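You operate a simulated robot arm through the tools that you are given. There is no shell and no other tool. Be economical: measure what you need, move in short steps, check, and stop when the job is done.

You run a simulated two-armed robot. Do the job below in one go: nothing can be reset, and whatever is moved stays where it is left.

JOB
On the gap between the rigs on the work table, fold the rag in half, so that its two long edges meet.

Only the result counts: the job must be done as asked and must still hold three seconds after the hand-in. Knocking over, shifting, dropping, spilling or breaking anything else fails it. Flat cloth is picked up by pressing the open fingertips on it (5 to 10 N) and closing them slowly along it; thin cloth reads only 2 to 8 mm in the jaws.

ROBOT AND FRAMES
Two 6-joint arms with two-finger parallel grippers on one trunk, on a base that drives. Base frame: it is fixed to the floor where the robot stands at the start and does not move with it; the origin is under the middle of the robot, x ahead of it, y to its left, z up; the surface under the hand at the start is at about z = 800. Lengths are in mm, angles in rad, forces in N, time in s.
The left shoulder is at the start at [-96, 177, 781], the right one opposite. With the tool pointing down near the work surface each hand reaches from about 100 to 700 mm from the robot's upright axis, wherever it stands, measured 20 degrees to its own side. Places, roughly: gap between the rigs on the work table [400, 100, 800]. Payload 1.57 kg a hand.
Tool frame (each hand has its own): the origin (TCP) lies between the finger pads and is the grasp point; the fingertips stand 30 mm ahead of it; z points along the fingers, y is the line along which they close. Largest opening 80 mm; finger width 17, thickness 12; the body of the gripper, 40 by 82 mm, starts 80 mm behind the TCP.
Orientation is told as [roll, pitch, yaw] about the base's x, y, z axes, in that order, counted from this pose: with the fingers straight down and closing along the base's y, the tool's x points along the base's -x, its y along +y and its z along -z.

CONTROLS
- The arms move only by the tool arm_command. It takes "left_deltas", "right_deltas" or both (then of equal length, played together; a hand with none holds still); each is a list of rows, each an object (a shift or turn left out is 0, a gripper value left out holds the last) with "angular": the turn, a rotation vector about the tool's x, y, z in rad, a list of three; "linear": the shift along the tool's x, y, z in mm, a list of three; "hand": the gripper command, from -1 (shut) to 1 (fully open), values between in proportion. In form: [{"angular": [wx, wy, wz], "linear": [tx, ty, tz], "hand": hand}, ...]. A call has 1 to 10 rows; each row is the pose to reach, as a shift and turn from the pose commanded when the call began, along the tool's axes at that moment. Each row takes 0.2 s and may step no farther than 50 mm and 0.15 rad from the row before; otherwise, or with a gripper value out of range, the whole call is refused. Where a pose cannot be reached the arm comes as near as it can. A force on the tool above 40 N (or 10 N above the force at the start of the call, whichever is more), or a blocked arm, ends the call early, and 0.2 s more pass. Each finger travels about 72 mm/s and halts on what it meets, pressing with about 43 N; the grip force reading is that of the motor and also rises with nothing between the fingers. The clock runs only during rows and for 0.2 s after the last one: add rows that repeat a pose to give the fingers time. The reply holds the time, the measured pose of the TCP, the force on the tool along the base axes, the opening and the grip force, in the units named above and with some noise, with the torque about the TCP (base axes, N m) and any sound that the robot's microphone picked up.
- Cameras (640 x 400 px; columns grow to the right, rows downward): "scene" is now at [13.1, 7.8, 1497]; the picture's right is [0.16, -0.99, 0.00], its down [-0.84, -0.14, -0.52] and it looks along [0.51, 0.08, -0.85] (base axes); focal length 260 px, centre (320, 200). "left" rides on the left gripper at [72, 7, -122] in its tool frame; the picture's right is [-0.09, 1.00, 0.00], its down [-0.84, -0.08, -0.54] and it looks along [-0.54, -0.05, 0.84] (tool axes); focal length 238 px, centre (320, 200). "right" rides on the right gripper at [72, -7, -122] in its tool frame; the picture's right is [0.09, 1.00, 0.00], its down [-0.84, 0.08, -0.54] and it looks along [-0.54, 0.05, 0.84] (tool axes); focal length 238 px, centre (320, 200). There is no depth. A picture from a camera that has moved, and an enlarged one, comes with that camera's place and axes in the base frame and with its lens. The place of the scene camera against the robot may be out by one fixed shift of up to 18 mm in any direction.
- get_image(camera): a new picture of that camera. The clock stands still meanwhile.
- lift_body(by): slides the trunk up (or, below 0, down) by that many mm; the arms and the scene camera ride with it, the base frame stays. It gives what a move gives, with no picture.
- roll_base(legs): drives the robot by 1 to 6 legs, each [ahead, left, turn to the left] in mm, mm and rad, along the robot's own axes; the way and the turn of a leg run together, so that a leg with both is an arc; at most 1500 mm and 3.142 rad a leg. The arms and the cameras ride along, it lands a little off, and it stops where it bumps. It gives what a move gives.
- aim_head(pan, tilt): turns the head with the scene camera to pan (to the left, within 2.496 rad either way) and tilt (down, from -0.506 to 1.204), counted from straight ahead of the robot. It gives what a move gives.
- close_up(camera, box): a new picture of the part [left, top, right, bottom] of that camera's present view, enlarged. The clock stands still meanwhile.
- job_done(): hands the job in; it is judged then, once.

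Go step by step. Nothing tells you exact positions but the pictures and the camera data: compare them with the known pose of the tool, close in by small moves and look again before you grip or let go. The budget is 120 turns and 88 pictures, counting those below and the enlarged ones. Unless the task says otherwise, let go and move clear before handing in, and close with one line.

The tools are called as name(argument=value, ...) on one line, values as JSON. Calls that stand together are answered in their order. arm_command: Moves the arms, as the interface text tells. Its arguments: {"type":"object","properties":{"left_deltas":{"type":"array"},"right_deltas":{"type":"array"}},"required":[]} The other tools are called the same way: lift_body (by) slides the trunk up or down; roll_base (legs) drives the base; aim_head (pan, tilt) turns the head that bears the scene camera; get_image (camera) takes a picture; close_up (camera, box) takes an enlarged picture of a part of a camera's view; job_done () hands the job in.

At the start:

```text
time: 0.0
left_eef_pos: [378.3, 264.7, 968.0]
left_ee_rot: [0.001, 0.001, 0.001]
left_contact_force: [-0.5, 0.1, 0.8]
left_moment: [0.03, -0.02, 0.01]
left_width: 80.1
left_grasp_force: 0.0
right_eef_pos: [404.7, -89.8, 961.3]
right_ee_rot: [0.0, 0.0, 0.001]
right_contact_force: [-0.5, -0.2, -0.6]
right_moment: [0.01, -0.02, 0.0]
right_width: 80.0
right_grasp_force: 0.0
trunk travel left (down, up): [-225.0, 103.0]
robot x, y, heading: [-3.0, -0.9, 0.003]
head pan, tilt: [0.161, 1.025]
```

scene: 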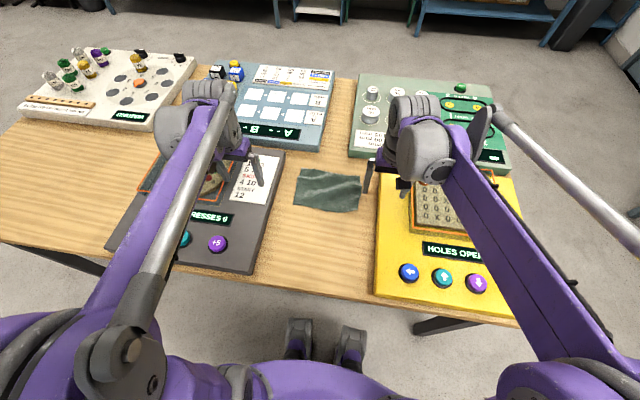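
right: 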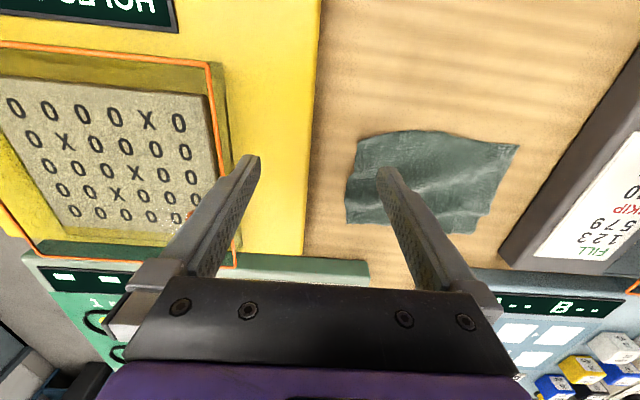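
left: 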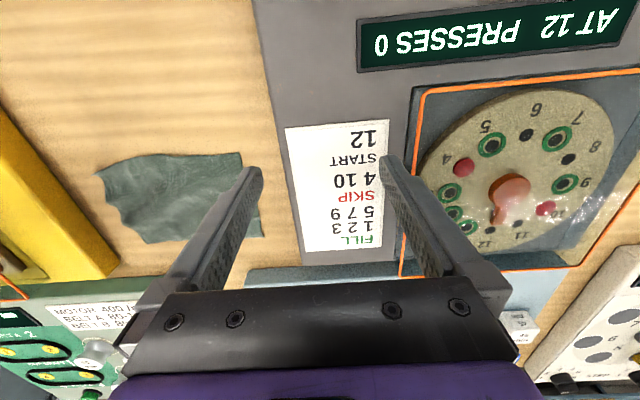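

The rag lies at about x 405–540, y -50–155, with its long edges along y. I'll look at it closely before planning.

close_up(camera="scene", box=[264, 150, 392, 230])

close_up(camera="right", box=[300, 100, 556, 260])

```text
5.00 times, centred on (328, 190) of scene
camera zoom: at [13.1, 7.8, 1497.0], right [0.16, -0.99, 0.0], down [-0.84, -0.14, -0.52], along [0.51, 0.08, -0.85], focal length 1302 px, centre (280, 250)
```

zoom: 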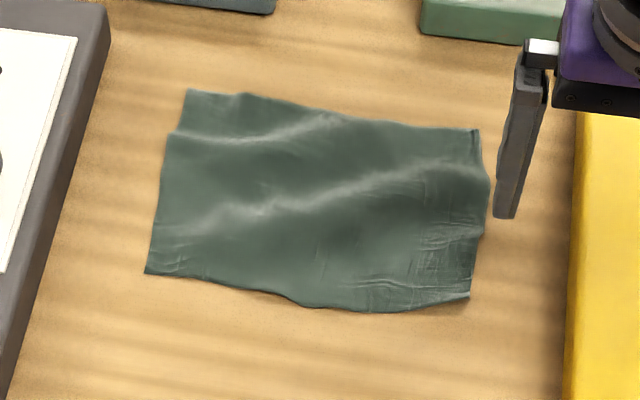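

```text
2.50 times, centred on (428, 180) of right
camera zoom: at [331.2, -96.8, 1083.6], right [-0.09, 1.0, 0.0], down [0.84, 0.08, 0.54], along [0.54, 0.05, -0.84], focal length 596 px, centre (50, 250)
```

zoom: 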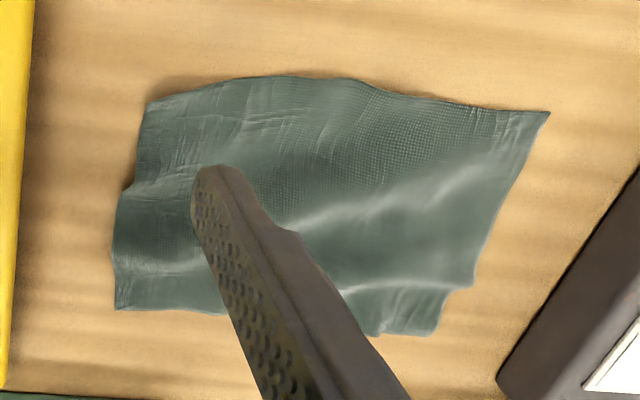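

The rag corners are about NL [410,159], NR [424,-40], FL [553,165] and FR [553,-36]. I'll grip the far long edge near both corners and fold it back over the near edge, so first I bring both hands above the far edge.

arm_command(left_deltas=[{"linear": [-27, -20, 11], "hand": -0.3}, {"linear": [-55, -40, 22]}, {"linear": [-82, -61, 33]}, {"linear": [-110, -81, 45]}, {"linear": [-137, -101, 56]}, {"linear": [-165, -122, 68]}, {"linear": [-165, -122, 68]}], right_deltas=[{"linear": [-23, 13, 10], "hand": -0.3}, {"linear": [-46, 26, 20]}, {"linear": [-69, 39, 30]}, {"linear": [-92, 52, 41]}, {"linear": [-115, 64, 51]}, {"linear": [-138, 76, 61]}, {"linear": [-138, 76, 61]}])

get_image(camera="left")

get_image(camera="right")

get_image(camera="scene")

```text
time: 1.6
left_eef_pos: [541.7, 141.2, 900.6]
left_ee_rot: [0.0, 0.0, 0.0]
left_contact_force: [-0.2, -0.1, -0.3]
left_moment: [0.02, 0.0, 0.01]
left_width: 27.9
left_grasp_force: 0.0
right_eef_pos: [543.1, -14.1, 899.9]
right_ee_rot: [0.001, -0.001, 0.0]
right_contact_force: [-0.3, 0.5, 1.1]
right_moment: [0.01, -0.02, -0.02]
right_width: 28.2
right_grasp_force: 0.0
trunk travel left (down, up): [-225.0, 103.0]
robot x, y, heading: [0.2, 1.1, -0.0]
head pan, tilt: [0.161, 1.025]
```

```text
82 pictures are left
camera left: at [468.8, 148.3, 1022.1], right [0.09, 1.0, 0.0], down [0.84, -0.08, 0.54], along [0.54, -0.05, -0.84], focal length 238 px, centre (320, 200)
```

left: 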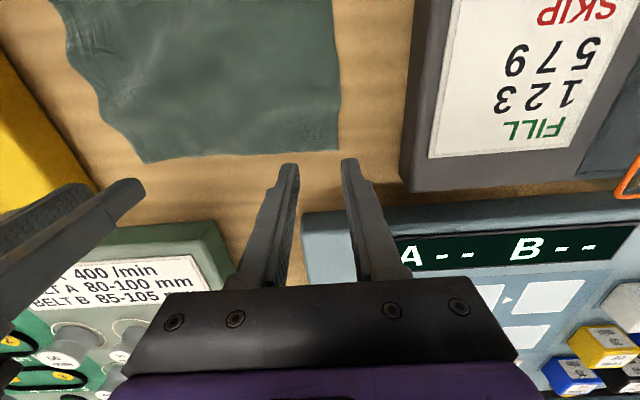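

```text
81 pictures are left
camera right: at [469.3, -20.3, 1021.9], right [-0.09, 1.0, 0.0], down [0.84, 0.08, 0.54], along [0.54, 0.05, -0.84], focal length 238 px, centre (320, 200)
```

right: 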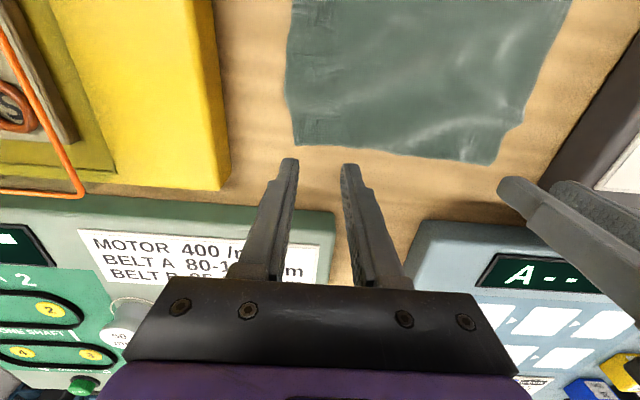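

```text
80 pictures are left
camera scene: at [11.7, 7.8, 1497.0], right [0.16, -0.99, 0.0], down [-0.84, -0.14, -0.52], along [0.51, 0.08, -0.85], focal length 260 px, centre (320, 200)
```

scene: 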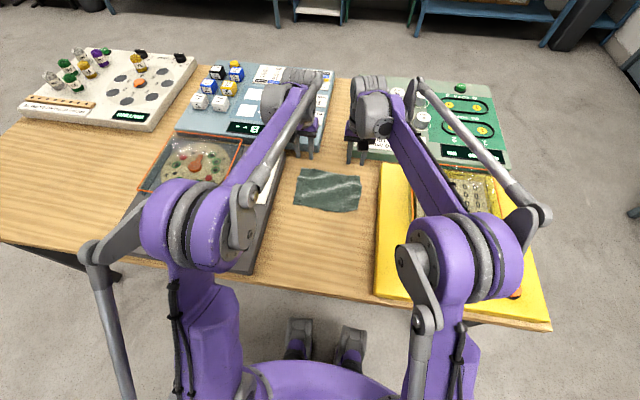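

The far edge lies at x≈550, from y=-36 to y=159. I'll lower both hands to just above it, 10 mm inside the edge.

arm_command(left_deltas=[{"linear": [1, 4, 22]}, {"linear": [2, -8, 45]}, {"linear": [2, -8, 62]}, {"linear": [2, -8, 62]}], right_deltas=[{"linear": [1, 1, 22]}, {"linear": [3, 3, 45]}, {"linear": [3, 3, 62]}, {"linear": [3, 3, 62]}])

get_image(camera="left")

get_image(camera="right")

```text
time: 2.6
left_eef_pos: [539.9, 133.8, 837.6]
left_ee_rot: [-0.001, 0.0, -0.001]
left_contact_force: [0.5, -0.1, 0.1]
left_moment: [0.02, 0.04, 0.01]
left_width: 28.0
left_grasp_force: 0.0
right_eef_pos: [540.0, -11.3, 838.3]
right_ee_rot: [-0.001, -0.001, 0.002]
right_contact_force: [0.9, 0.2, 0.8]
right_moment: [0.05, 0.0, -0.02]
right_width: 28.0
right_grasp_force: 0.1
trunk travel left (down, up): [-225.0, 103.0]
robot x, y, heading: [-3.7, 2.2, -0.0]
head pan, tilt: [0.161, 1.025]
```

```text
79 pictures are left
camera left: at [467.9, 140.7, 960.1], right [0.09, 1.0, 0.0], down [0.84, -0.08, 0.54], along [0.54, -0.05, -0.84], focal length 238 px, centre (320, 200)
```

left: 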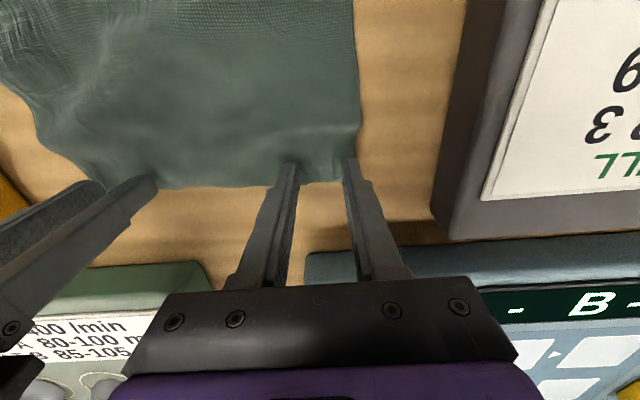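

```text
78 pictures are left
camera right: at [467.0, -17.8, 960.1], right [-0.09, 1.0, 0.0], down [0.84, 0.08, 0.54], along [0.54, 0.05, -0.84], focal length 238 px, centre (320, 200)
```

right: 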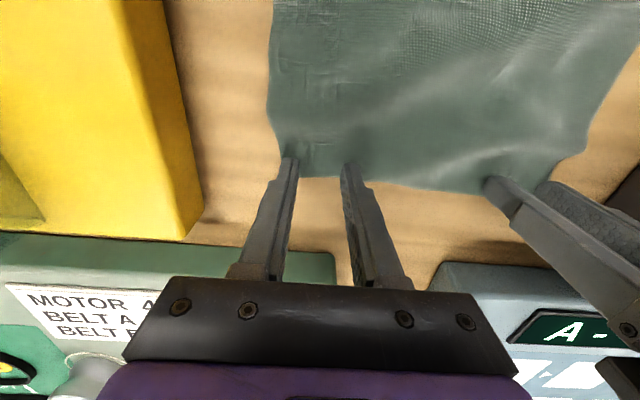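

Both hands are inside the corners. I'll nudge them 4 mm inward and lower to near contact.

arm_command(left_deltas=[{"linear": [0, -4, 0]}, {"linear": [0, -4, 5]}, {"linear": [0, -4, 7]}, {"linear": [0, -4, 7]}], right_deltas=[{"linear": [0, 4, 0]}, {"linear": [0, 4, 5]}, {"linear": [0, 4, 7.5]}, {"linear": [0, 4, 7.5]}])

```text
time: 3.6
left_eef_pos: [540.2, 128.9, 831.7]
left_ee_rot: [-0.001, 0.0, 0.001]
left_contact_force: [1.8, 0.8, 5.6]
left_moment: [0.0, -0.05, 0.02]
left_width: 28.0
left_grasp_force: 0.0
right_eef_pos: [539.4, -6.9, 831.2]
right_ee_rot: [0.0, -0.002, 0.002]
right_contact_force: [1.0, 1.0, 5.7]
right_moment: [-0.01, -0.05, 0.0]
right_width: 27.9
right_grasp_force: 0.1
trunk travel left (down, up): [-225.0, 103.0]
robot x, y, heading: [-1.2, 1.3, -0.0]
head pan, tilt: [0.161, 1.025]
```

Both tips press at about 5.6 N. Now I close them slowly.

arm_command(left_deltas=[{"linear": [0, 0, 0.4], "hand": -0.4}, {"linear": [0, 0, 0.4], "hand": -0.48}, {"linear": [0, 0, 0.4], "hand": -0.56}, {"linear": [0, 0, 0.4], "hand": -0.64}, {"linear": [0, 0, 0.4], "hand": -0.72}, {"linear": [0, 0, 0.4], "hand": -0.8}, {"linear": [0, 0, 0.4], "hand": -0.88}, {"linear": [0, 0, 0.4], "hand": -0.95}, {"linear": [0, 0, 0.4], "hand": -1}, {"linear": [0, 0, 0.4], "hand": -1}], right_deltas=[{"linear": [0, 0, 0.4], "hand": -0.4}, {"linear": [0, 0, 0.4], "hand": -0.48}, {"linear": [0, 0, 0.4], "hand": -0.56}, {"linear": [0, 0, 0.4], "hand": -0.64}, {"linear": [0, 0, 0.4], "hand": -0.72}, {"linear": [0, 0, 0.4], "hand": -0.8}, {"linear": [0, 0, 0.4], "hand": -0.88}, {"linear": [0, 0, 0.4], "hand": -0.95}, {"linear": [0, 0, 0.4], "hand": -1}, {"linear": [0, 0, 0.4], "hand": -1}])

get_image(camera="left")

get_image(camera="right")

```text
time: 5.8
left_eef_pos: [540.8, 128.2, 831.1]
left_ee_rot: [-0.002, -0.003, -0.002]
left_contact_force: [1.8, -14.6, 14.0]
left_moment: [-0.46, -0.07, 0.09]
left_width: 2.4
left_grasp_force: 24.0
right_eef_pos: [538.4, -5.7, 832.3]
right_ee_rot: [0.001, -0.002, 0.002]
right_contact_force: [-1.8, 18.3, 6.9]
right_moment: [0.52, 0.04, 0.09]
right_width: 2.7
right_grasp_force: 24.1
trunk travel left (down, up): [-225.0, 103.0]
robot x, y, heading: [0.7, 2.8, 0.002]
head pan, tilt: [0.161, 1.025]
```

```text
77 pictures are left
camera left: at [467.7, 136.1, 953.4], right [0.09, 1.0, 0.0], down [0.84, -0.08, 0.54], along [0.54, -0.05, -0.84], focal length 238 px, centre (320, 200)
```

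left: 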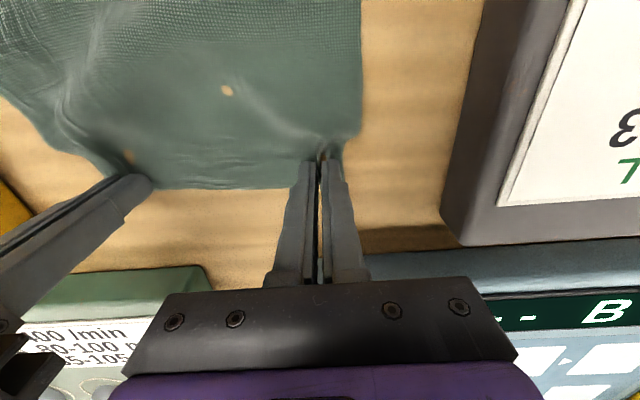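

```text
76 pictures are left
camera right: at [465.2, -13.0, 953.7], right [-0.09, 1.0, 0.0], down [0.84, 0.08, 0.54], along [0.54, 0.05, -0.84], focal length 238 px, centre (320, 200)
```

right: 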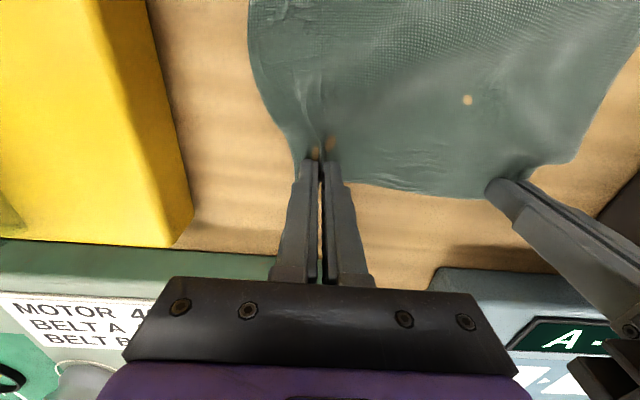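

Both hands seem to have pinched cloth (2.4 and 2.7 mm), with it taut between them. I'll ease inward a little, lift slightly, and check.

arm_command(left_deltas=[{"linear": [0, -4, -3]}, {"linear": [2, -6, -12]}, {"linear": [4, -6, -25]}, {"linear": [4, -6, -25]}], right_deltas=[{"linear": [0, 4, -3]}, {"linear": [2, 6, -12]}, {"linear": [4, 6, -25]}, {"linear": [4, 6, -25]}])

get_image(camera="left")

get_image(camera="right")

close_up(camera="scene", box=[264, 130, 392, 230])

```text
time: 6.8
left_eef_pos: [538.1, 125.1, 856.5]
left_ee_rot: [-0.002, 0.001, 0.0]
left_contact_force: [0.2, -0.1, 0.2]
left_moment: [0.03, 0.03, 0.0]
left_width: 2.3
left_grasp_force: 23.8
right_eef_pos: [535.5, -2.4, 856.6]
right_ee_rot: [0.0, -0.001, 0.0]
right_contact_force: [0.2, 0.3, -0.5]
right_moment: [0.01, 0.0, -0.01]
right_width: 2.4
right_grasp_force: 23.7
trunk travel left (down, up): [-225.0, 103.0]
robot x, y, heading: [2.6, -1.4, -0.003]
head pan, tilt: [0.161, 1.025]
```

```text
75 pictures are left
camera left: at [465.9, 131.5, 978.4], right [0.09, 1.0, 0.0], down [0.84, -0.08, 0.54], along [0.54, -0.05, -0.84], focal length 238 px, centre (320, 200)
```

left: 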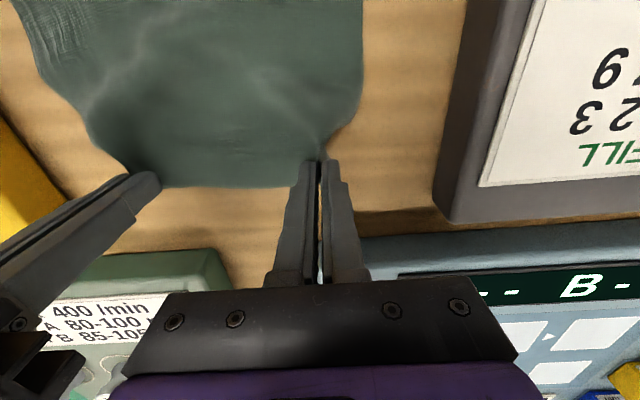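

```text
74 pictures are left
camera right: at [462.5, -8.9, 978.7], right [-0.09, 1.0, 0.0], down [0.84, 0.08, 0.54], along [0.54, 0.05, -0.84], focal length 238 px, centre (320, 200)
```

right: 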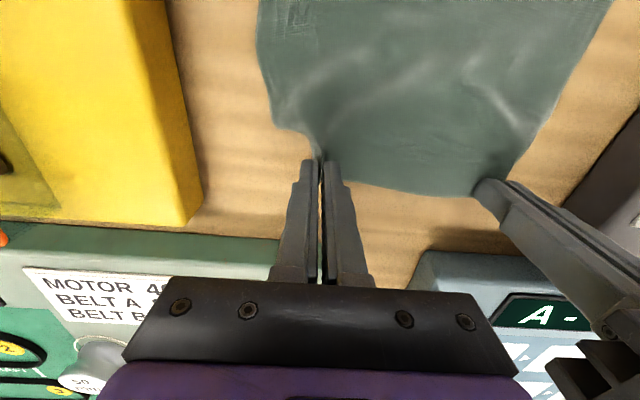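

```text
4.00 times, centred on (328, 180) of scene
camera zoom: at [13.2, 7.8, 1497.0], right [0.16, -0.99, 0.0], down [-0.84, -0.14, -0.52], along [0.51, 0.08, -0.85], focal length 1042 px, centre (288, 280)
```

zoom: 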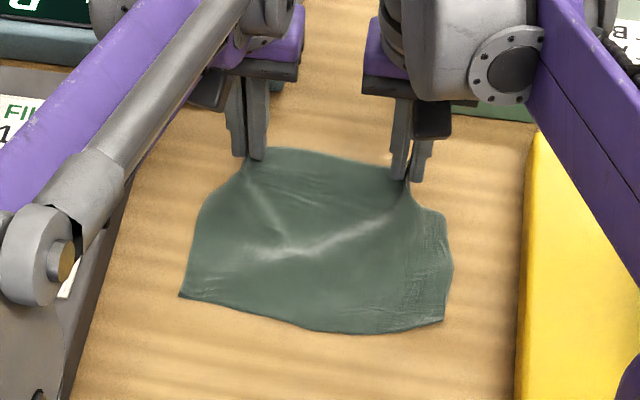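

The far edge is held at both ends. I'll carry it up and toward the robot in an arc, tilting the fingers as I go.

arm_command(left_deltas=[{"linear": [6, 0, -6], "angular": [0, -0.05, 0]}, {"linear": [11.6, 0, -11.4], "angular": [0, -0.1, 0]}, {"linear": [19.5, 0, -17], "angular": [0, -0.15, 0]}, {"linear": [27.4, 0, -21.9], "angular": [0, -0.2, 0]}, {"linear": [36, 0, -25.5], "angular": [0, -0.25, 0]}, {"linear": [45.1, 0, -28.2], "angular": [0, -0.3, 0]}, {"linear": [54.5, 0, -29.3], "angular": [0, -0.35, 0]}, {"linear": [63.7, 0, -29.3], "angular": [0, -0.4, 0]}, {"linear": [63.7, 0, -29.3], "angular": [0, -0.4, 0]}], right_deltas=[{"linear": [6, 0, -6], "angular": [0, -0.05, 0]}, {"linear": [11.6, 0, -11.4], "angular": [0, -0.1, 0]}, {"linear": [19.5, 0, -17], "angular": [0, -0.15, 0]}, {"linear": [27.4, 0, -21.9], "angular": [0, -0.2, 0]}, {"linear": [36, 0, -25.5], "angular": [0, -0.25, 0]}, {"linear": [45.1, 0, -28.2], "angular": [0, -0.3, 0]}, {"linear": [54.5, 0, -29.3], "angular": [0, -0.35, 0]}, {"linear": [63.7, 0, -29.3], "angular": [0, -0.4, 0]}, {"linear": [63.7, 0, -29.3], "angular": [0, -0.4, 0]}])

get_image(camera="left")

close_up(camera="scene", box=[264, 130, 392, 230])

```text
time: 8.8
left_eef_pos: [475.0, 123.8, 884.2]
left_ee_rot: [0.002, -0.4, 0.001]
left_contact_force: [0.3, 0.4, -0.1]
left_moment: [0.0, 0.03, 0.02]
left_width: 2.2
left_grasp_force: 23.7
right_eef_pos: [472.7, -0.5, 883.6]
right_ee_rot: [-0.001, -0.4, 0.001]
right_contact_force: [0.5, -0.1, -0.8]
right_moment: [0.02, -0.02, 0.0]
right_width: 2.6
right_grasp_force: 23.8
trunk travel left (down, up): [-225.0, 103.0]
robot x, y, heading: [-1.8, 3.5, -0.002]
head pan, tilt: [0.161, 1.025]
```

```text
72 pictures are left
camera left: at [360.0, 130.2, 969.4], right [0.09, 1.0, 0.04], down [0.56, -0.08, 0.83], along [0.82, -0.05, -0.56], focal length 238 px, centre (320, 200)
```

left: 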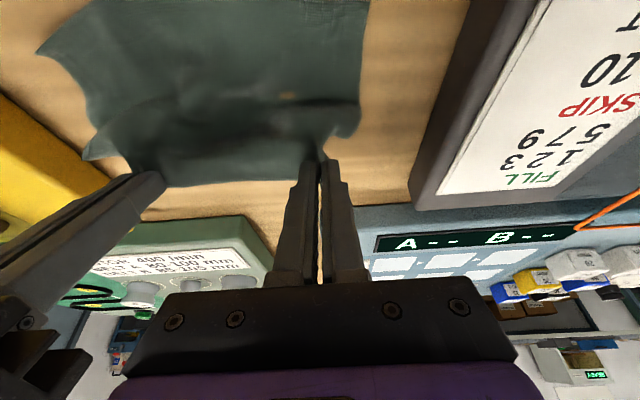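

```text
4.00 times, centred on (328, 180) of scene
camera zoom: at [13.7, 7.8, 1497.0], right [0.16, -0.99, 0.0], down [-0.84, -0.14, -0.52], along [0.51, 0.08, -0.85], focal length 1042 px, centre (288, 280)
```

zoom: 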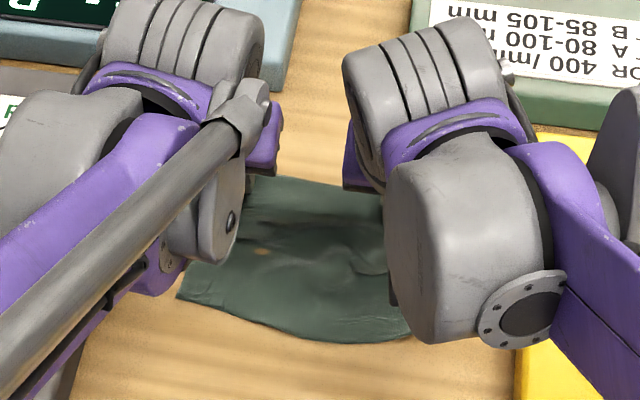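

The cloth is bending over as hoped. I'll continue the arc down toward the near edge, stopping a little above it.

arm_command(left_deltas=[{"linear": [11, 0, -3.3], "angular": [0, -0.05, 0]}, {"linear": [21.5, 0, -5.6], "angular": [0, -0.1, 0]}, {"linear": [32, 0, -3.8], "angular": [0, -0.15, 0]}, {"linear": [42.4, 0, -0.9], "angular": [0, -0.2, 0]}, {"linear": [52, 0, 2.7], "angular": [0, -0.25, 0]}, {"linear": [61.2, 0, 7.1], "angular": [0, -0.3, 0]}, {"linear": [61.2, 0, 7.1], "angular": [0, -0.3, 0]}], right_deltas=[{"linear": [11, 0, -3.3], "angular": [0, -0.05, 0]}, {"linear": [21.5, 0, -5.6], "angular": [0, -0.1, 0]}, {"linear": [32, 0, -3.8], "angular": [0, -0.15, 0]}, {"linear": [42.4, 0, -0.9], "angular": [0, -0.2, 0]}, {"linear": [52, 0, 2.7], "angular": [0, -0.25, 0]}, {"linear": [61.2, 0, 7.1], "angular": [0, -0.3, 0]}, {"linear": [61.2, 0, 7.1], "angular": [0, -0.3, 0]}])

get_image(camera="left")

get_image(camera="right")

close_up(camera="scene", box=[264, 130, 392, 230])

```text
time: 10.4
left_eef_pos: [419.6, 123.8, 855.6]
left_ee_rot: [0.001, -0.699, 0.0]
left_contact_force: [0.5, -0.3, 0.2]
left_moment: [0.01, 0.04, -0.02]
left_width: 2.3
left_grasp_force: 23.5
right_eef_pos: [418.7, -1.4, 854.3]
right_ee_rot: [0.0, -0.699, 0.001]
right_contact_force: [0.9, -0.9, -0.6]
right_moment: [0.01, -0.04, 0.03]
right_width: 2.6
right_grasp_force: 23.9
trunk travel left (down, up): [-225.0, 103.0]
robot x, y, heading: [-2.9, 0.8, -0.0]
head pan, tilt: [0.161, 1.025]
```

```text
70 pictures are left
camera left: at [286.4, 131.0, 902.1], right [0.07, 1.0, 0.06], down [0.29, -0.08, 0.95], along [0.95, -0.05, -0.29], focal length 238 px, centre (320, 200)
```

left: 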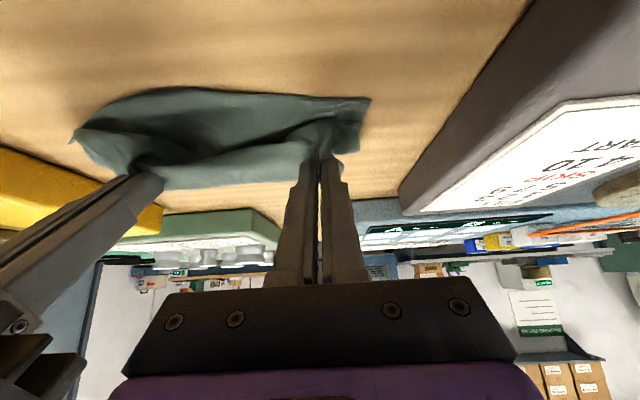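

```text
69 pictures are left
camera right: at [283.2, -8.4, 901.3], right [-0.07, 1.0, -0.06], down [0.29, 0.08, 0.95], along [0.95, 0.05, -0.29], focal length 238 px, centre (320, 200)
```

right: 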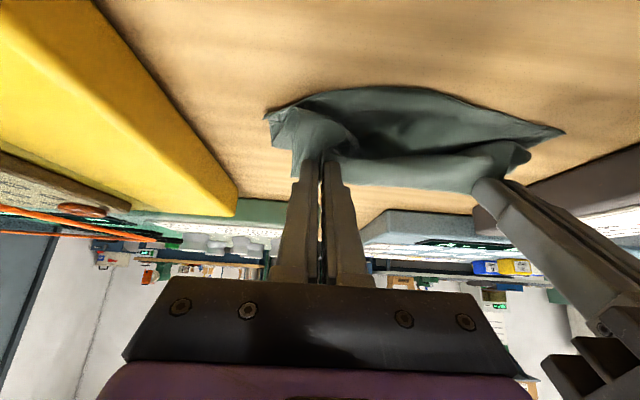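

```text
4.00 times, centred on (328, 180) of scene
camera zoom: at [13.3, 7.7, 1497.0], right [0.16, -0.99, 0.0], down [-0.84, -0.14, -0.52], along [0.51, 0.08, -0.85], focal length 1042 px, centre (288, 280)
```

zoom: 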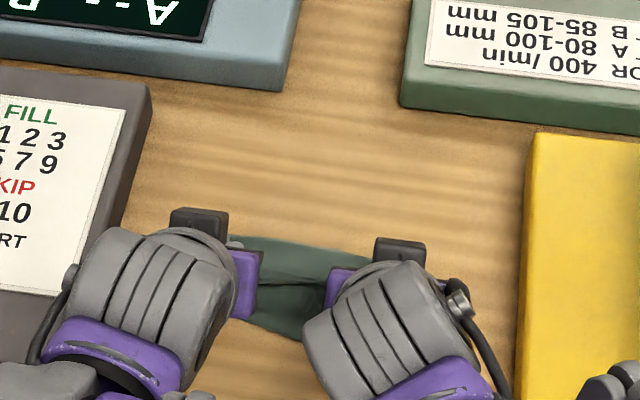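

The near edge stays in place (corners about [412,160] and [418,-43]). I'll lower the held edge onto it, tilting slightly more.

arm_command(left_deltas=[{"linear": [8, 1, 1.8], "angular": [0, -0.05, 0]}, {"linear": [16, 2, 3.6], "angular": [0, -0.1, 0]}, {"linear": [24, 3, 5.4], "angular": [0, -0.15, 0]}, {"linear": [31.7, 3, 7.3], "angular": [0, -0.2, 0]}, {"linear": [31.7, 3, 7.3], "angular": [0, -0.2, 0]}], right_deltas=[{"linear": [6, -1, 3], "angular": [0, -0.05, 0]}, {"linear": [12, -2, 6], "angular": [0, -0.1, 0]}, {"linear": [18, -3, 9], "angular": [0, -0.15, 0]}, {"linear": [24.2, -3, 12.3], "angular": [0, -0.2, 0]}, {"linear": [24.2, -3, 12.3], "angular": [0, -0.2, 0]}])

get_image(camera="left")

get_image(camera="right")

close_up(camera="scene", box=[264, 150, 392, 250])

```text
time: 11.6
left_eef_pos: [399.8, 126.6, 830.2]
left_ee_rot: [-0.001, -0.903, -0.002]
left_contact_force: [2.9, -6.2, 5.9]
left_moment: [-0.12, -0.16, -0.15]
left_width: 2.5
left_grasp_force: 24.1
right_eef_pos: [406.4, -3.3, 830.0]
right_ee_rot: [0.001, -0.904, 0.001]
right_contact_force: [2.8, 6.6, 18.1]
right_moment: [0.11, -0.35, 0.15]
right_width: 2.4
right_grasp_force: 23.6
trunk travel left (down, up): [-225.0, 103.0]
robot x, y, heading: [0.3, 4.3, 0.004]
head pan, tilt: [0.161, 1.025]
```

```text
67 pictures are left
camera left: at [259.8, 133.7, 849.5], right [0.06, 1.0, 0.07], down [0.09, -0.08, 0.99], along [0.99, -0.05, -0.1], focal length 238 px, centre (320, 200)
```

left: 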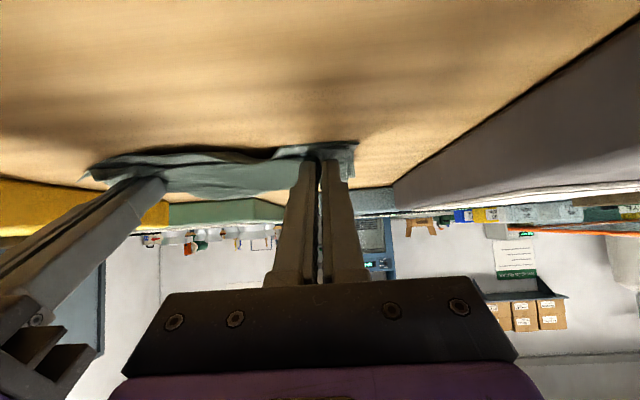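

```text
66 pictures are left
camera right: at [265.2, -10.8, 849.0], right [-0.06, 1.0, -0.07], down [0.09, 0.08, 0.99], along [0.99, 0.05, -0.1], focal length 238 px, centre (320, 200)
```

right: 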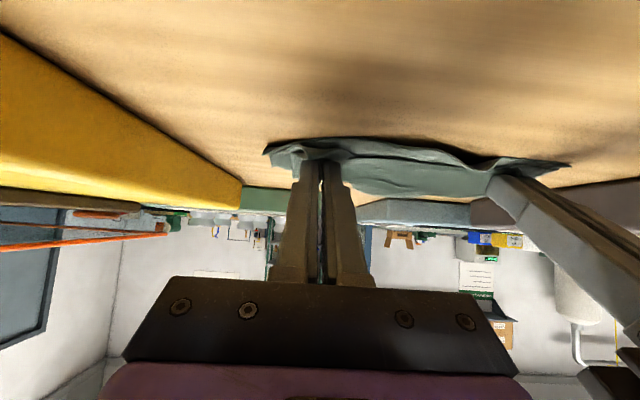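

```text
4.00 times, centred on (328, 200) of scene
camera zoom: at [12.1, 7.6, 1497.2], right [0.16, -0.99, 0.0], down [-0.84, -0.14, -0.52], along [0.51, 0.08, -0.85], focal length 1042 px, centre (288, 200)
```

zoom: 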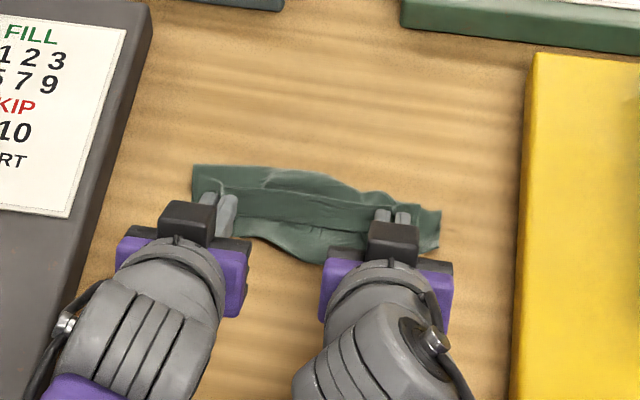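

The fold has formed and the held edge lies close to the near edge. I'll release gently and back out along the fingers.

arm_command(left_deltas=[{"linear": [0, 0, 0], "hand": -0.85}, {"hand": -0.7}, {"hand": -0.6}, {"hand": -0.6}, {"linear": [0, 0, -10]}, {"linear": [0, 0, -25]}, {"linear": [0, 0, -45]}, {"linear": [0, 0, -65]}, {"linear": [-10, 0, -90]}, {"linear": [-30, 0, -120]}], right_deltas=[{"linear": [0, 0, 0], "hand": -0.85}, {"hand": -0.7}, {"hand": -0.6}, {"hand": -0.6}, {"linear": [0, 0, -10]}, {"linear": [0, 0, -25]}, {"linear": [0, 0, -45]}, {"linear": [0, 0, -65]}, {"linear": [-10, 0, -90]}, {"linear": [-30, 0, -120]}])

close_up(camera="scene", box=[264, 150, 392, 250])

get_image(camera="left")

get_image(camera="right")

```text
time: 13.8
left_eef_pos: [323.3, 127.4, 927.1]
left_ee_rot: [0.0, -0.9, 0.001]
left_contact_force: [0.0, -0.7, -0.5]
left_moment: [-0.02, -0.04, -0.01]
left_width: 16.2
left_grasp_force: 0.0
right_eef_pos: [331.8, -3.4, 930.2]
right_ee_rot: [0.001, -0.899, -0.001]
right_contact_force: [-0.3, -0.6, -0.1]
right_moment: [-0.01, 0.0, -0.01]
right_width: 16.1
right_grasp_force: 0.0
trunk travel left (down, up): [-225.0, 103.0]
robot x, y, heading: [-0.3, -0.9, -0.0]
head pan, tilt: [0.161, 1.025]
```

```text
4.00 times, centred on (328, 200) of scene
camera zoom: at [11.0, 7.5, 1497.0], right [0.16, -0.99, 0.0], down [-0.84, -0.14, -0.52], along [0.51, 0.08, -0.85], focal length 1042 px, centre (288, 200)
```

zoom: 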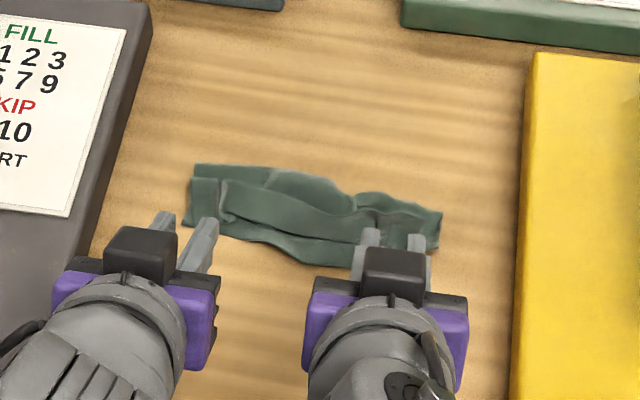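

```text
63 pictures are left
camera left: at [183.0, 133.6, 947.0], right [0.06, 1.0, 0.07], down [0.09, -0.08, 0.99], along [0.99, -0.05, -0.1], focal length 238 px, centre (320, 200)
```

left: 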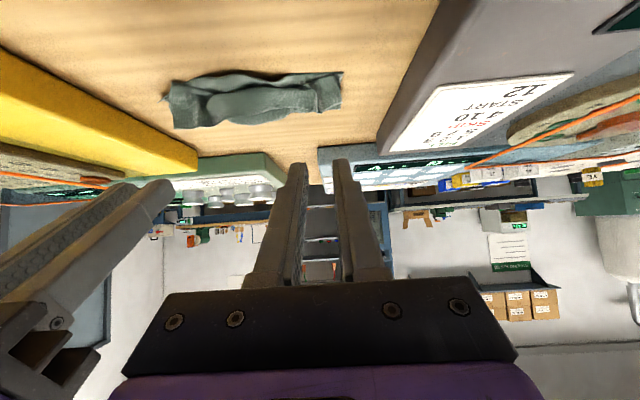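

```text
62 pictures are left
camera right: at [190.2, -10.7, 948.6], right [-0.06, 1.0, -0.07], down [0.09, 0.08, 0.99], along [0.99, 0.05, -0.1], focal length 238 px, centre (320, 200)
```

right: 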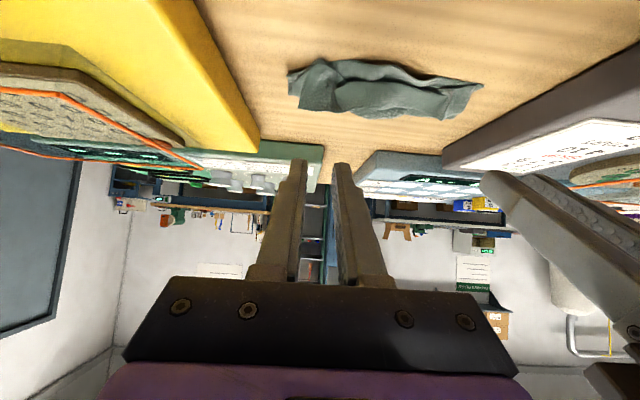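

I'll raise and straighten both hands to get a clear view of the result.

arm_command(left_deltas=[{"linear": [-5, 15, -4], "angular": [0, 0.15, 0]}, {"linear": [-10, 30, -8], "angular": [0, 0.3, 0]}, {"linear": [-15, 45, -12], "angular": [0, 0.45, 0]}, {"linear": [-20, 60, -16], "angular": [0, 0.6, 0]}, {"linear": [-24, 75, -19], "angular": [0, 0.75, 0]}, {"linear": [-27, 90, -22], "angular": [0, 0.9, 0]}, {"linear": [-27, 90, -22], "angular": [0, 0.9, 0]}], right_deltas=[{"linear": [-5, 5, -4], "angular": [0, 0.15, 0]}, {"linear": [-10, 10, -8], "angular": [0, 0.3, 0]}, {"linear": [-15, 20, -12], "angular": [0, 0.45, 0]}, {"linear": [-20, 30, -16], "angular": [0, 0.6, 0]}, {"linear": [-24, 40, -19], "angular": [0, 0.75, 0]}, {"linear": [-27, 45, -22], "angular": [0, 0.9, 0]}, {"linear": [-27, 45, -22], "angular": [0, 0.9, 0]}])

get_image(camera="right")

close_up(camera="right", box=[180, 60, 460, 240])

close_up(camera="scene", box=[280, 170, 376, 230])

```text
time: 15.4
left_eef_pos: [325.6, 216.9, 962.0]
left_ee_rot: [-0.002, 0.001, -0.001]
left_contact_force: [-0.2, -0.2, -0.3]
left_moment: [-0.02, -0.03, 0.0]
left_width: 15.9
left_grasp_force: 0.1
right_eef_pos: [329.4, 41.5, 962.3]
right_ee_rot: [0.0, 0.002, 0.0]
right_contact_force: [-0.4, 0.2, -0.6]
right_moment: [-0.01, -0.01, -0.01]
right_width: 16.1
right_grasp_force: 0.1
trunk travel left (down, up): [-225.0, 103.0]
robot x, y, heading: [-4.3, -3.3, -0.002]
head pan, tilt: [0.161, 1.025]
```

```text
61 pictures are left
camera right: at [257.4, 34.2, 1085.1], right [-0.09, 1.0, 0.0], down [0.84, 0.08, 0.54], along [0.54, 0.05, -0.84], focal length 238 px, centre (320, 200)
```

right: 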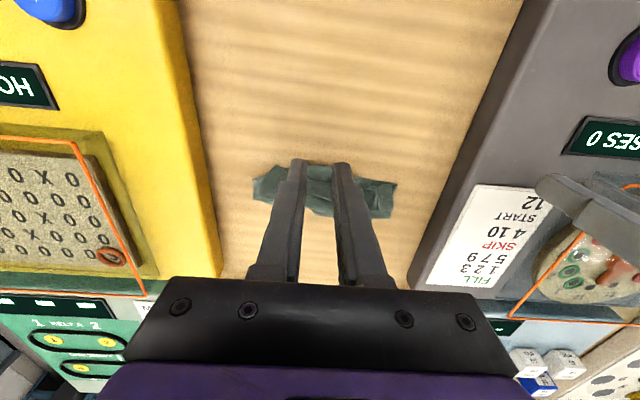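

```text
2.22 times, centred on (320, 150) of right
camera zoom: at [257.4, 34.2, 1085.1], right [-0.09, 1.0, 0.0], down [0.84, 0.08, 0.54], along [0.54, 0.05, -0.84], focal length 530 px, centre (320, 311)
```

zoom: 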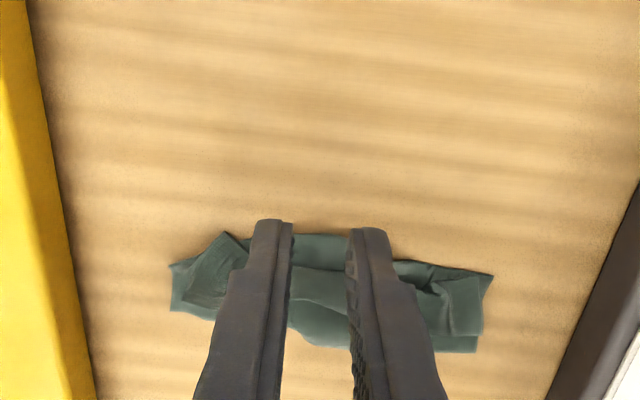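

```text
6.67 times, centred on (328, 200) of scene
camera zoom: at [11.7, 7.4, 1497.0], right [0.16, -0.99, 0.0], down [-0.84, -0.14, -0.52], along [0.51, 0.08, -0.85], focal length 1737 px, centre (267, 200)
```

zoom: 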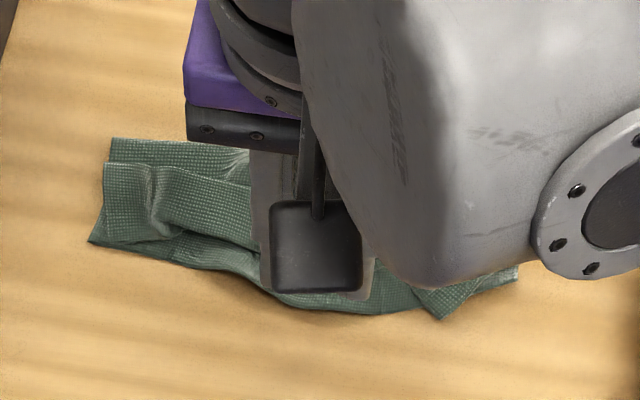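

The right hand blocks the view, so I'll move it aside and look again.

arm_command(right_deltas=[{"linear": [0, -45, -5]}, {"linear": [0, -90, -10]}, {"linear": [0, -135, -15]}, {"linear": [0, -180, -20]}, {"linear": [0, -180, -20]}], left_deltas=[{"linear": [0, 20, 0]}, {"linear": [0, 40, 0]}, {"linear": [0, 50, 0]}, {"linear": [0, 50, 0]}, {"linear": [0, 50, 0]}])

close_up(camera="scene", box=[280, 170, 376, 230])

close_up(camera="right", box=[360, 60, 640, 240])

close_up(camera="left", box=[0, 60, 280, 240])

```text
time: 16.6
left_eef_pos: [326.1, 269.3, 961.8]
left_ee_rot: [0.0, -0.001, 0.001]
left_contact_force: [0.3, 0.3, -1.3]
left_moment: [-0.02, 0.03, 0.0]
left_width: 15.9
left_grasp_force: 0.0
right_eef_pos: [330.7, -140.0, 981.9]
right_ee_rot: [-0.001, 0.001, -0.001]
right_contact_force: [-0.2, -0.1, 0.0]
right_moment: [-0.05, -0.02, 0.0]
right_width: 15.9
right_grasp_force: 0.1
trunk travel left (down, up): [-225.0, 103.0]
robot x, y, heading: [-1.9, 3.5, -0.003]
head pan, tilt: [0.161, 1.025]
```

```text
6.67 times, centred on (328, 200) of scene
camera zoom: at [13.2, 8.2, 1497.0], right [0.16, -0.99, 0.0], down [-0.84, -0.14, -0.52], along [0.51, 0.08, -0.85], focal length 1737 px, centre (267, 200)
```

zoom: 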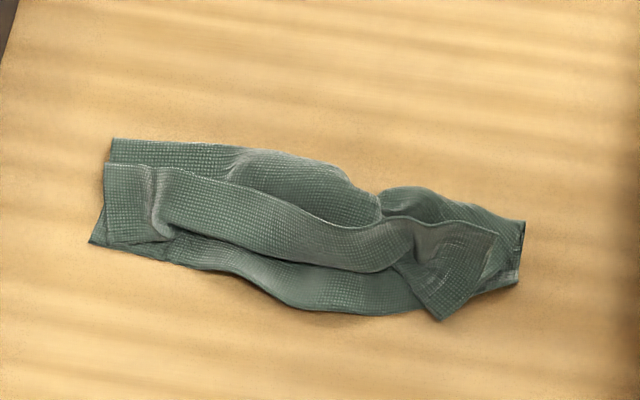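

```text
2.22 times, centred on (500, 150) of right
camera zoom: at [258.1, -146.2, 1104.4], right [-0.09, 1.0, 0.0], down [0.84, 0.08, 0.54], along [0.54, 0.05, -0.84], focal length 530 px, centre (-80, 311)
```

zoom: 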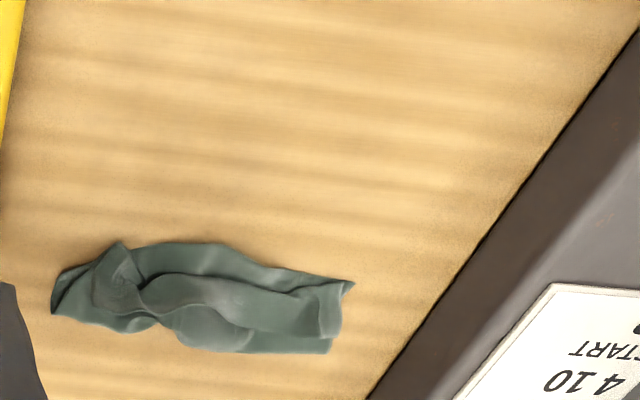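

```text
2.22 times, centred on (140, 150) of left
camera zoom: at [253.8, 275.4, 1084.4], right [0.09, 1.0, 0.0], down [0.84, -0.08, 0.54], along [0.54, -0.05, -0.84], focal length 530 px, centre (720, 311)
```

zoom: 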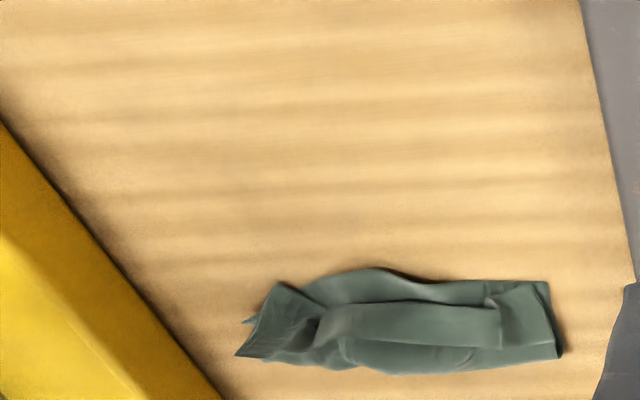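

The left end seems fine, but the top layer's right corner is twisted inward and there is a pleat. I'll look closer before correcting it.

close_up(camera="scene", box=[330, 192, 362, 222])

close_up(camera="scene", box=[290, 185, 338, 220])

close_up(camera="right", box=[375, 155, 519, 225])

```text
13.33 times, centred on (346, 207) of scene
camera zoom: at [13.2, 8.2, 1497.0], right [0.16, -0.99, 0.0], down [-0.84, -0.14, -0.52], along [0.51, 0.08, -0.85], focal length 3473 px, centre (-27, 107)
```

zoom: 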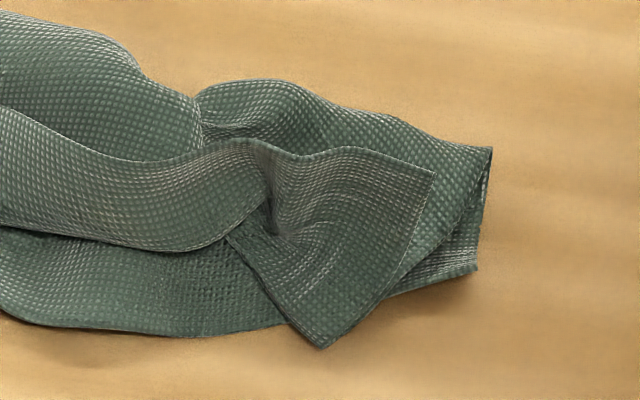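

```text
11.43 times, centred on (314, 202) of scene
camera zoom: at [13.2, 8.2, 1497.0], right [0.16, -0.99, 0.0], down [-0.84, -0.14, -0.52], along [0.51, 0.08, -0.85], focal length 2977 px, centre (389, 171)
```

zoom: 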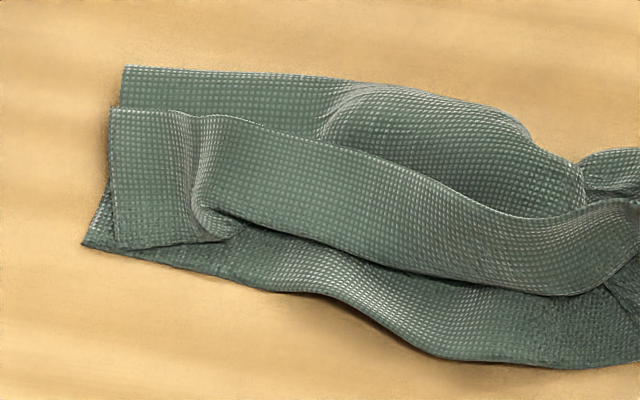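

```text
4.44 times, centred on (447, 190) of right
camera zoom: at [258.1, -146.2, 1104.4], right [-0.09, 1.0, 0.0], down [0.84, 0.08, 0.54], along [0.54, 0.05, -0.84], focal length 1059 px, centre (-244, 244)
```

zoom: 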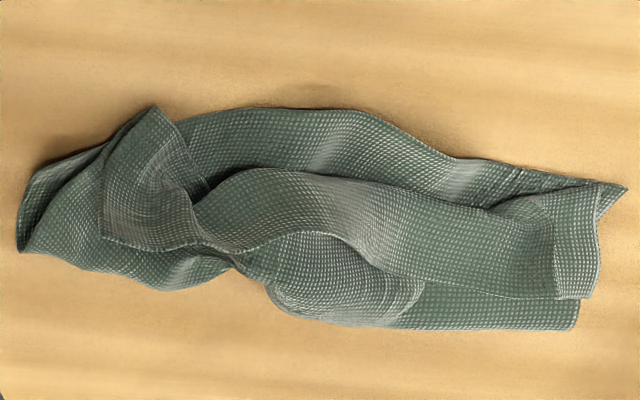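

The right end folded badly: the top layer's corner is twisted and the fold sits too close in. I'll regrip the top layer's free edge at both ends, reopen the cloth and refold it tauter. First I position over the grip points.

arm_command(left_deltas=[{"linear": [-18, -27, 10], "hand": -0.5}, {"linear": [-36, -54, 25]}, {"linear": [-54, -81, 45]}, {"linear": [-72, -108, 75]}, {"linear": [-89, -135, 105]}, {"linear": [-89, -135, 112]}, {"linear": [-89, -135, 112]}], right_deltas=[{"linear": [-16, 28, 15], "hand": -0.55}, {"linear": [-32, 56, 35]}, {"linear": [-48, 84, 60]}, {"linear": [-64, 112, 90]}, {"linear": [-77, 139, 120]}, {"linear": [-77, 139, 132]}, {"linear": [-77, 139, 132]}])

close_up(camera="left", box=[160, 60, 480, 260])

close_up(camera="right", box=[160, 60, 480, 260])

```text
time: 18.2
left_eef_pos: [416.4, 132.9, 847.5]
left_ee_rot: [-0.001, 0.001, -0.001]
left_contact_force: [-0.2, -0.9, 0.5]
left_moment: [-0.02, -0.01, -0.03]
left_width: 20.0
left_grasp_force: 0.0
right_eef_pos: [409.0, 1.6, 851.4]
right_ee_rot: [-0.001, -0.001, 0.0]
right_contact_force: [-0.3, 0.7, 0.0]
right_moment: [-0.01, 0.0, 0.02]
right_width: 18.0
right_grasp_force: 0.0
trunk travel left (down, up): [-225.0, 103.0]
robot x, y, heading: [4.3, -0.7, -0.0]
head pan, tilt: [0.161, 1.025]
```

```text
2.00 times, centred on (320, 160) of left
camera zoom: at [344.6, 139.3, 970.9], right [0.09, 1.0, 0.0], down [0.84, -0.08, 0.54], along [0.54, -0.05, -0.84], focal length 477 px, centre (320, 280)
```

zoom: 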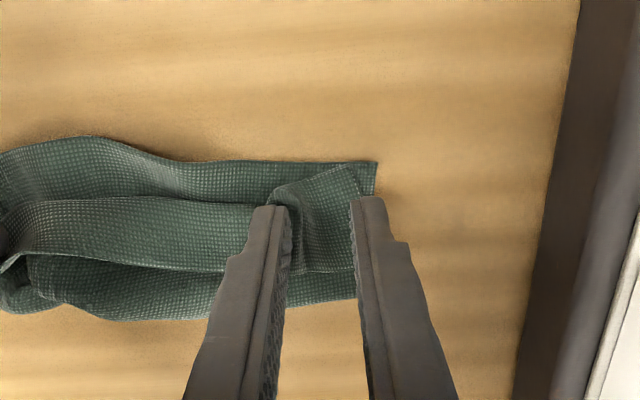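

```text
2.00 times, centred on (320, 160) of right
camera zoom: at [335.9, -4.8, 972.2], right [-0.09, 1.0, 0.0], down [0.84, 0.08, 0.54], along [0.54, 0.05, -0.84], focal length 477 px, centre (320, 280)
```

zoom: 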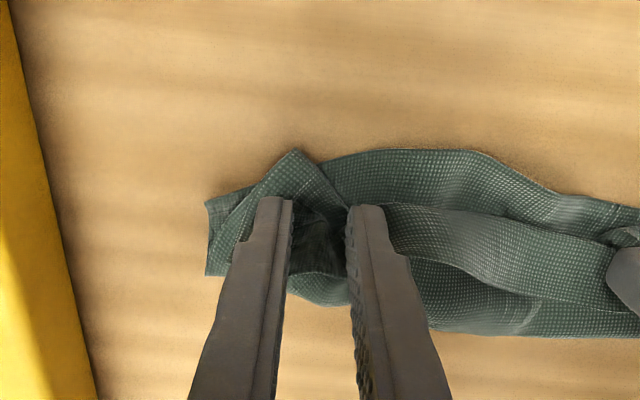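

The grip points agree with my estimates. I'll shift slightly and lower until the tips touch.

arm_command(left_deltas=[{"linear": [2, -6, 0]}, {"linear": [2, -6, 6]}, {"linear": [2, -6, 11]}, {"linear": [2, -6, 13]}], right_deltas=[{"linear": [5, -7, 0]}, {"linear": [5, -7, 8]}, {"linear": [5, -7, 14]}, {"linear": [5, -7, 16]}])

```text
time: 19.2
left_eef_pos: [413.3, 125.4, 837.0]
left_ee_rot: [0.0, 0.0, 0.001]
left_contact_force: [-1.2, -0.2, 0.6]
left_moment: [-0.01, -0.02, -0.01]
left_width: 19.9
left_grasp_force: 0.0
right_eef_pos: [403.0, -7.9, 835.5]
right_ee_rot: [0.0, 0.0, -0.001]
right_contact_force: [-0.2, 0.2, 0.7]
right_moment: [-0.01, 0.02, 0.0]
right_width: 18.0
right_grasp_force: 0.0
trunk travel left (down, up): [-225.0, 103.0]
robot x, y, heading: [-1.4, -1.1, 0.003]
head pan, tilt: [0.161, 1.025]
```

arm_command(left_deltas=[{"linear": [0, 0, 2]}, {"linear": [0, 0, 4]}, {"linear": [0, 0, 4]}], right_deltas=[{"linear": [0, 0, 2]}, {"linear": [0, 0, 3]}, {"linear": [0, 0, 3]}])

```text
time: 20.0
left_eef_pos: [411.9, 126.9, 833.8]
left_ee_rot: [-0.002, -0.004, -0.002]
left_contact_force: [0.7, -0.1, 5.3]
left_moment: [-0.01, -0.09, 0.02]
left_width: 20.0
left_grasp_force: 0.4
right_eef_pos: [402.9, -7.5, 832.7]
right_ee_rot: [0.001, -0.003, -0.001]
right_contact_force: [3.9, 2.4, 19.0]
right_moment: [-0.11, -0.16, 0.06]
right_width: 17.8
right_grasp_force: 0.1
trunk travel left (down, up): [-225.0, 103.0]
robot x, y, heading: [1.5, 0.7, 0.002]
head pan, tilt: [0.161, 1.025]
```

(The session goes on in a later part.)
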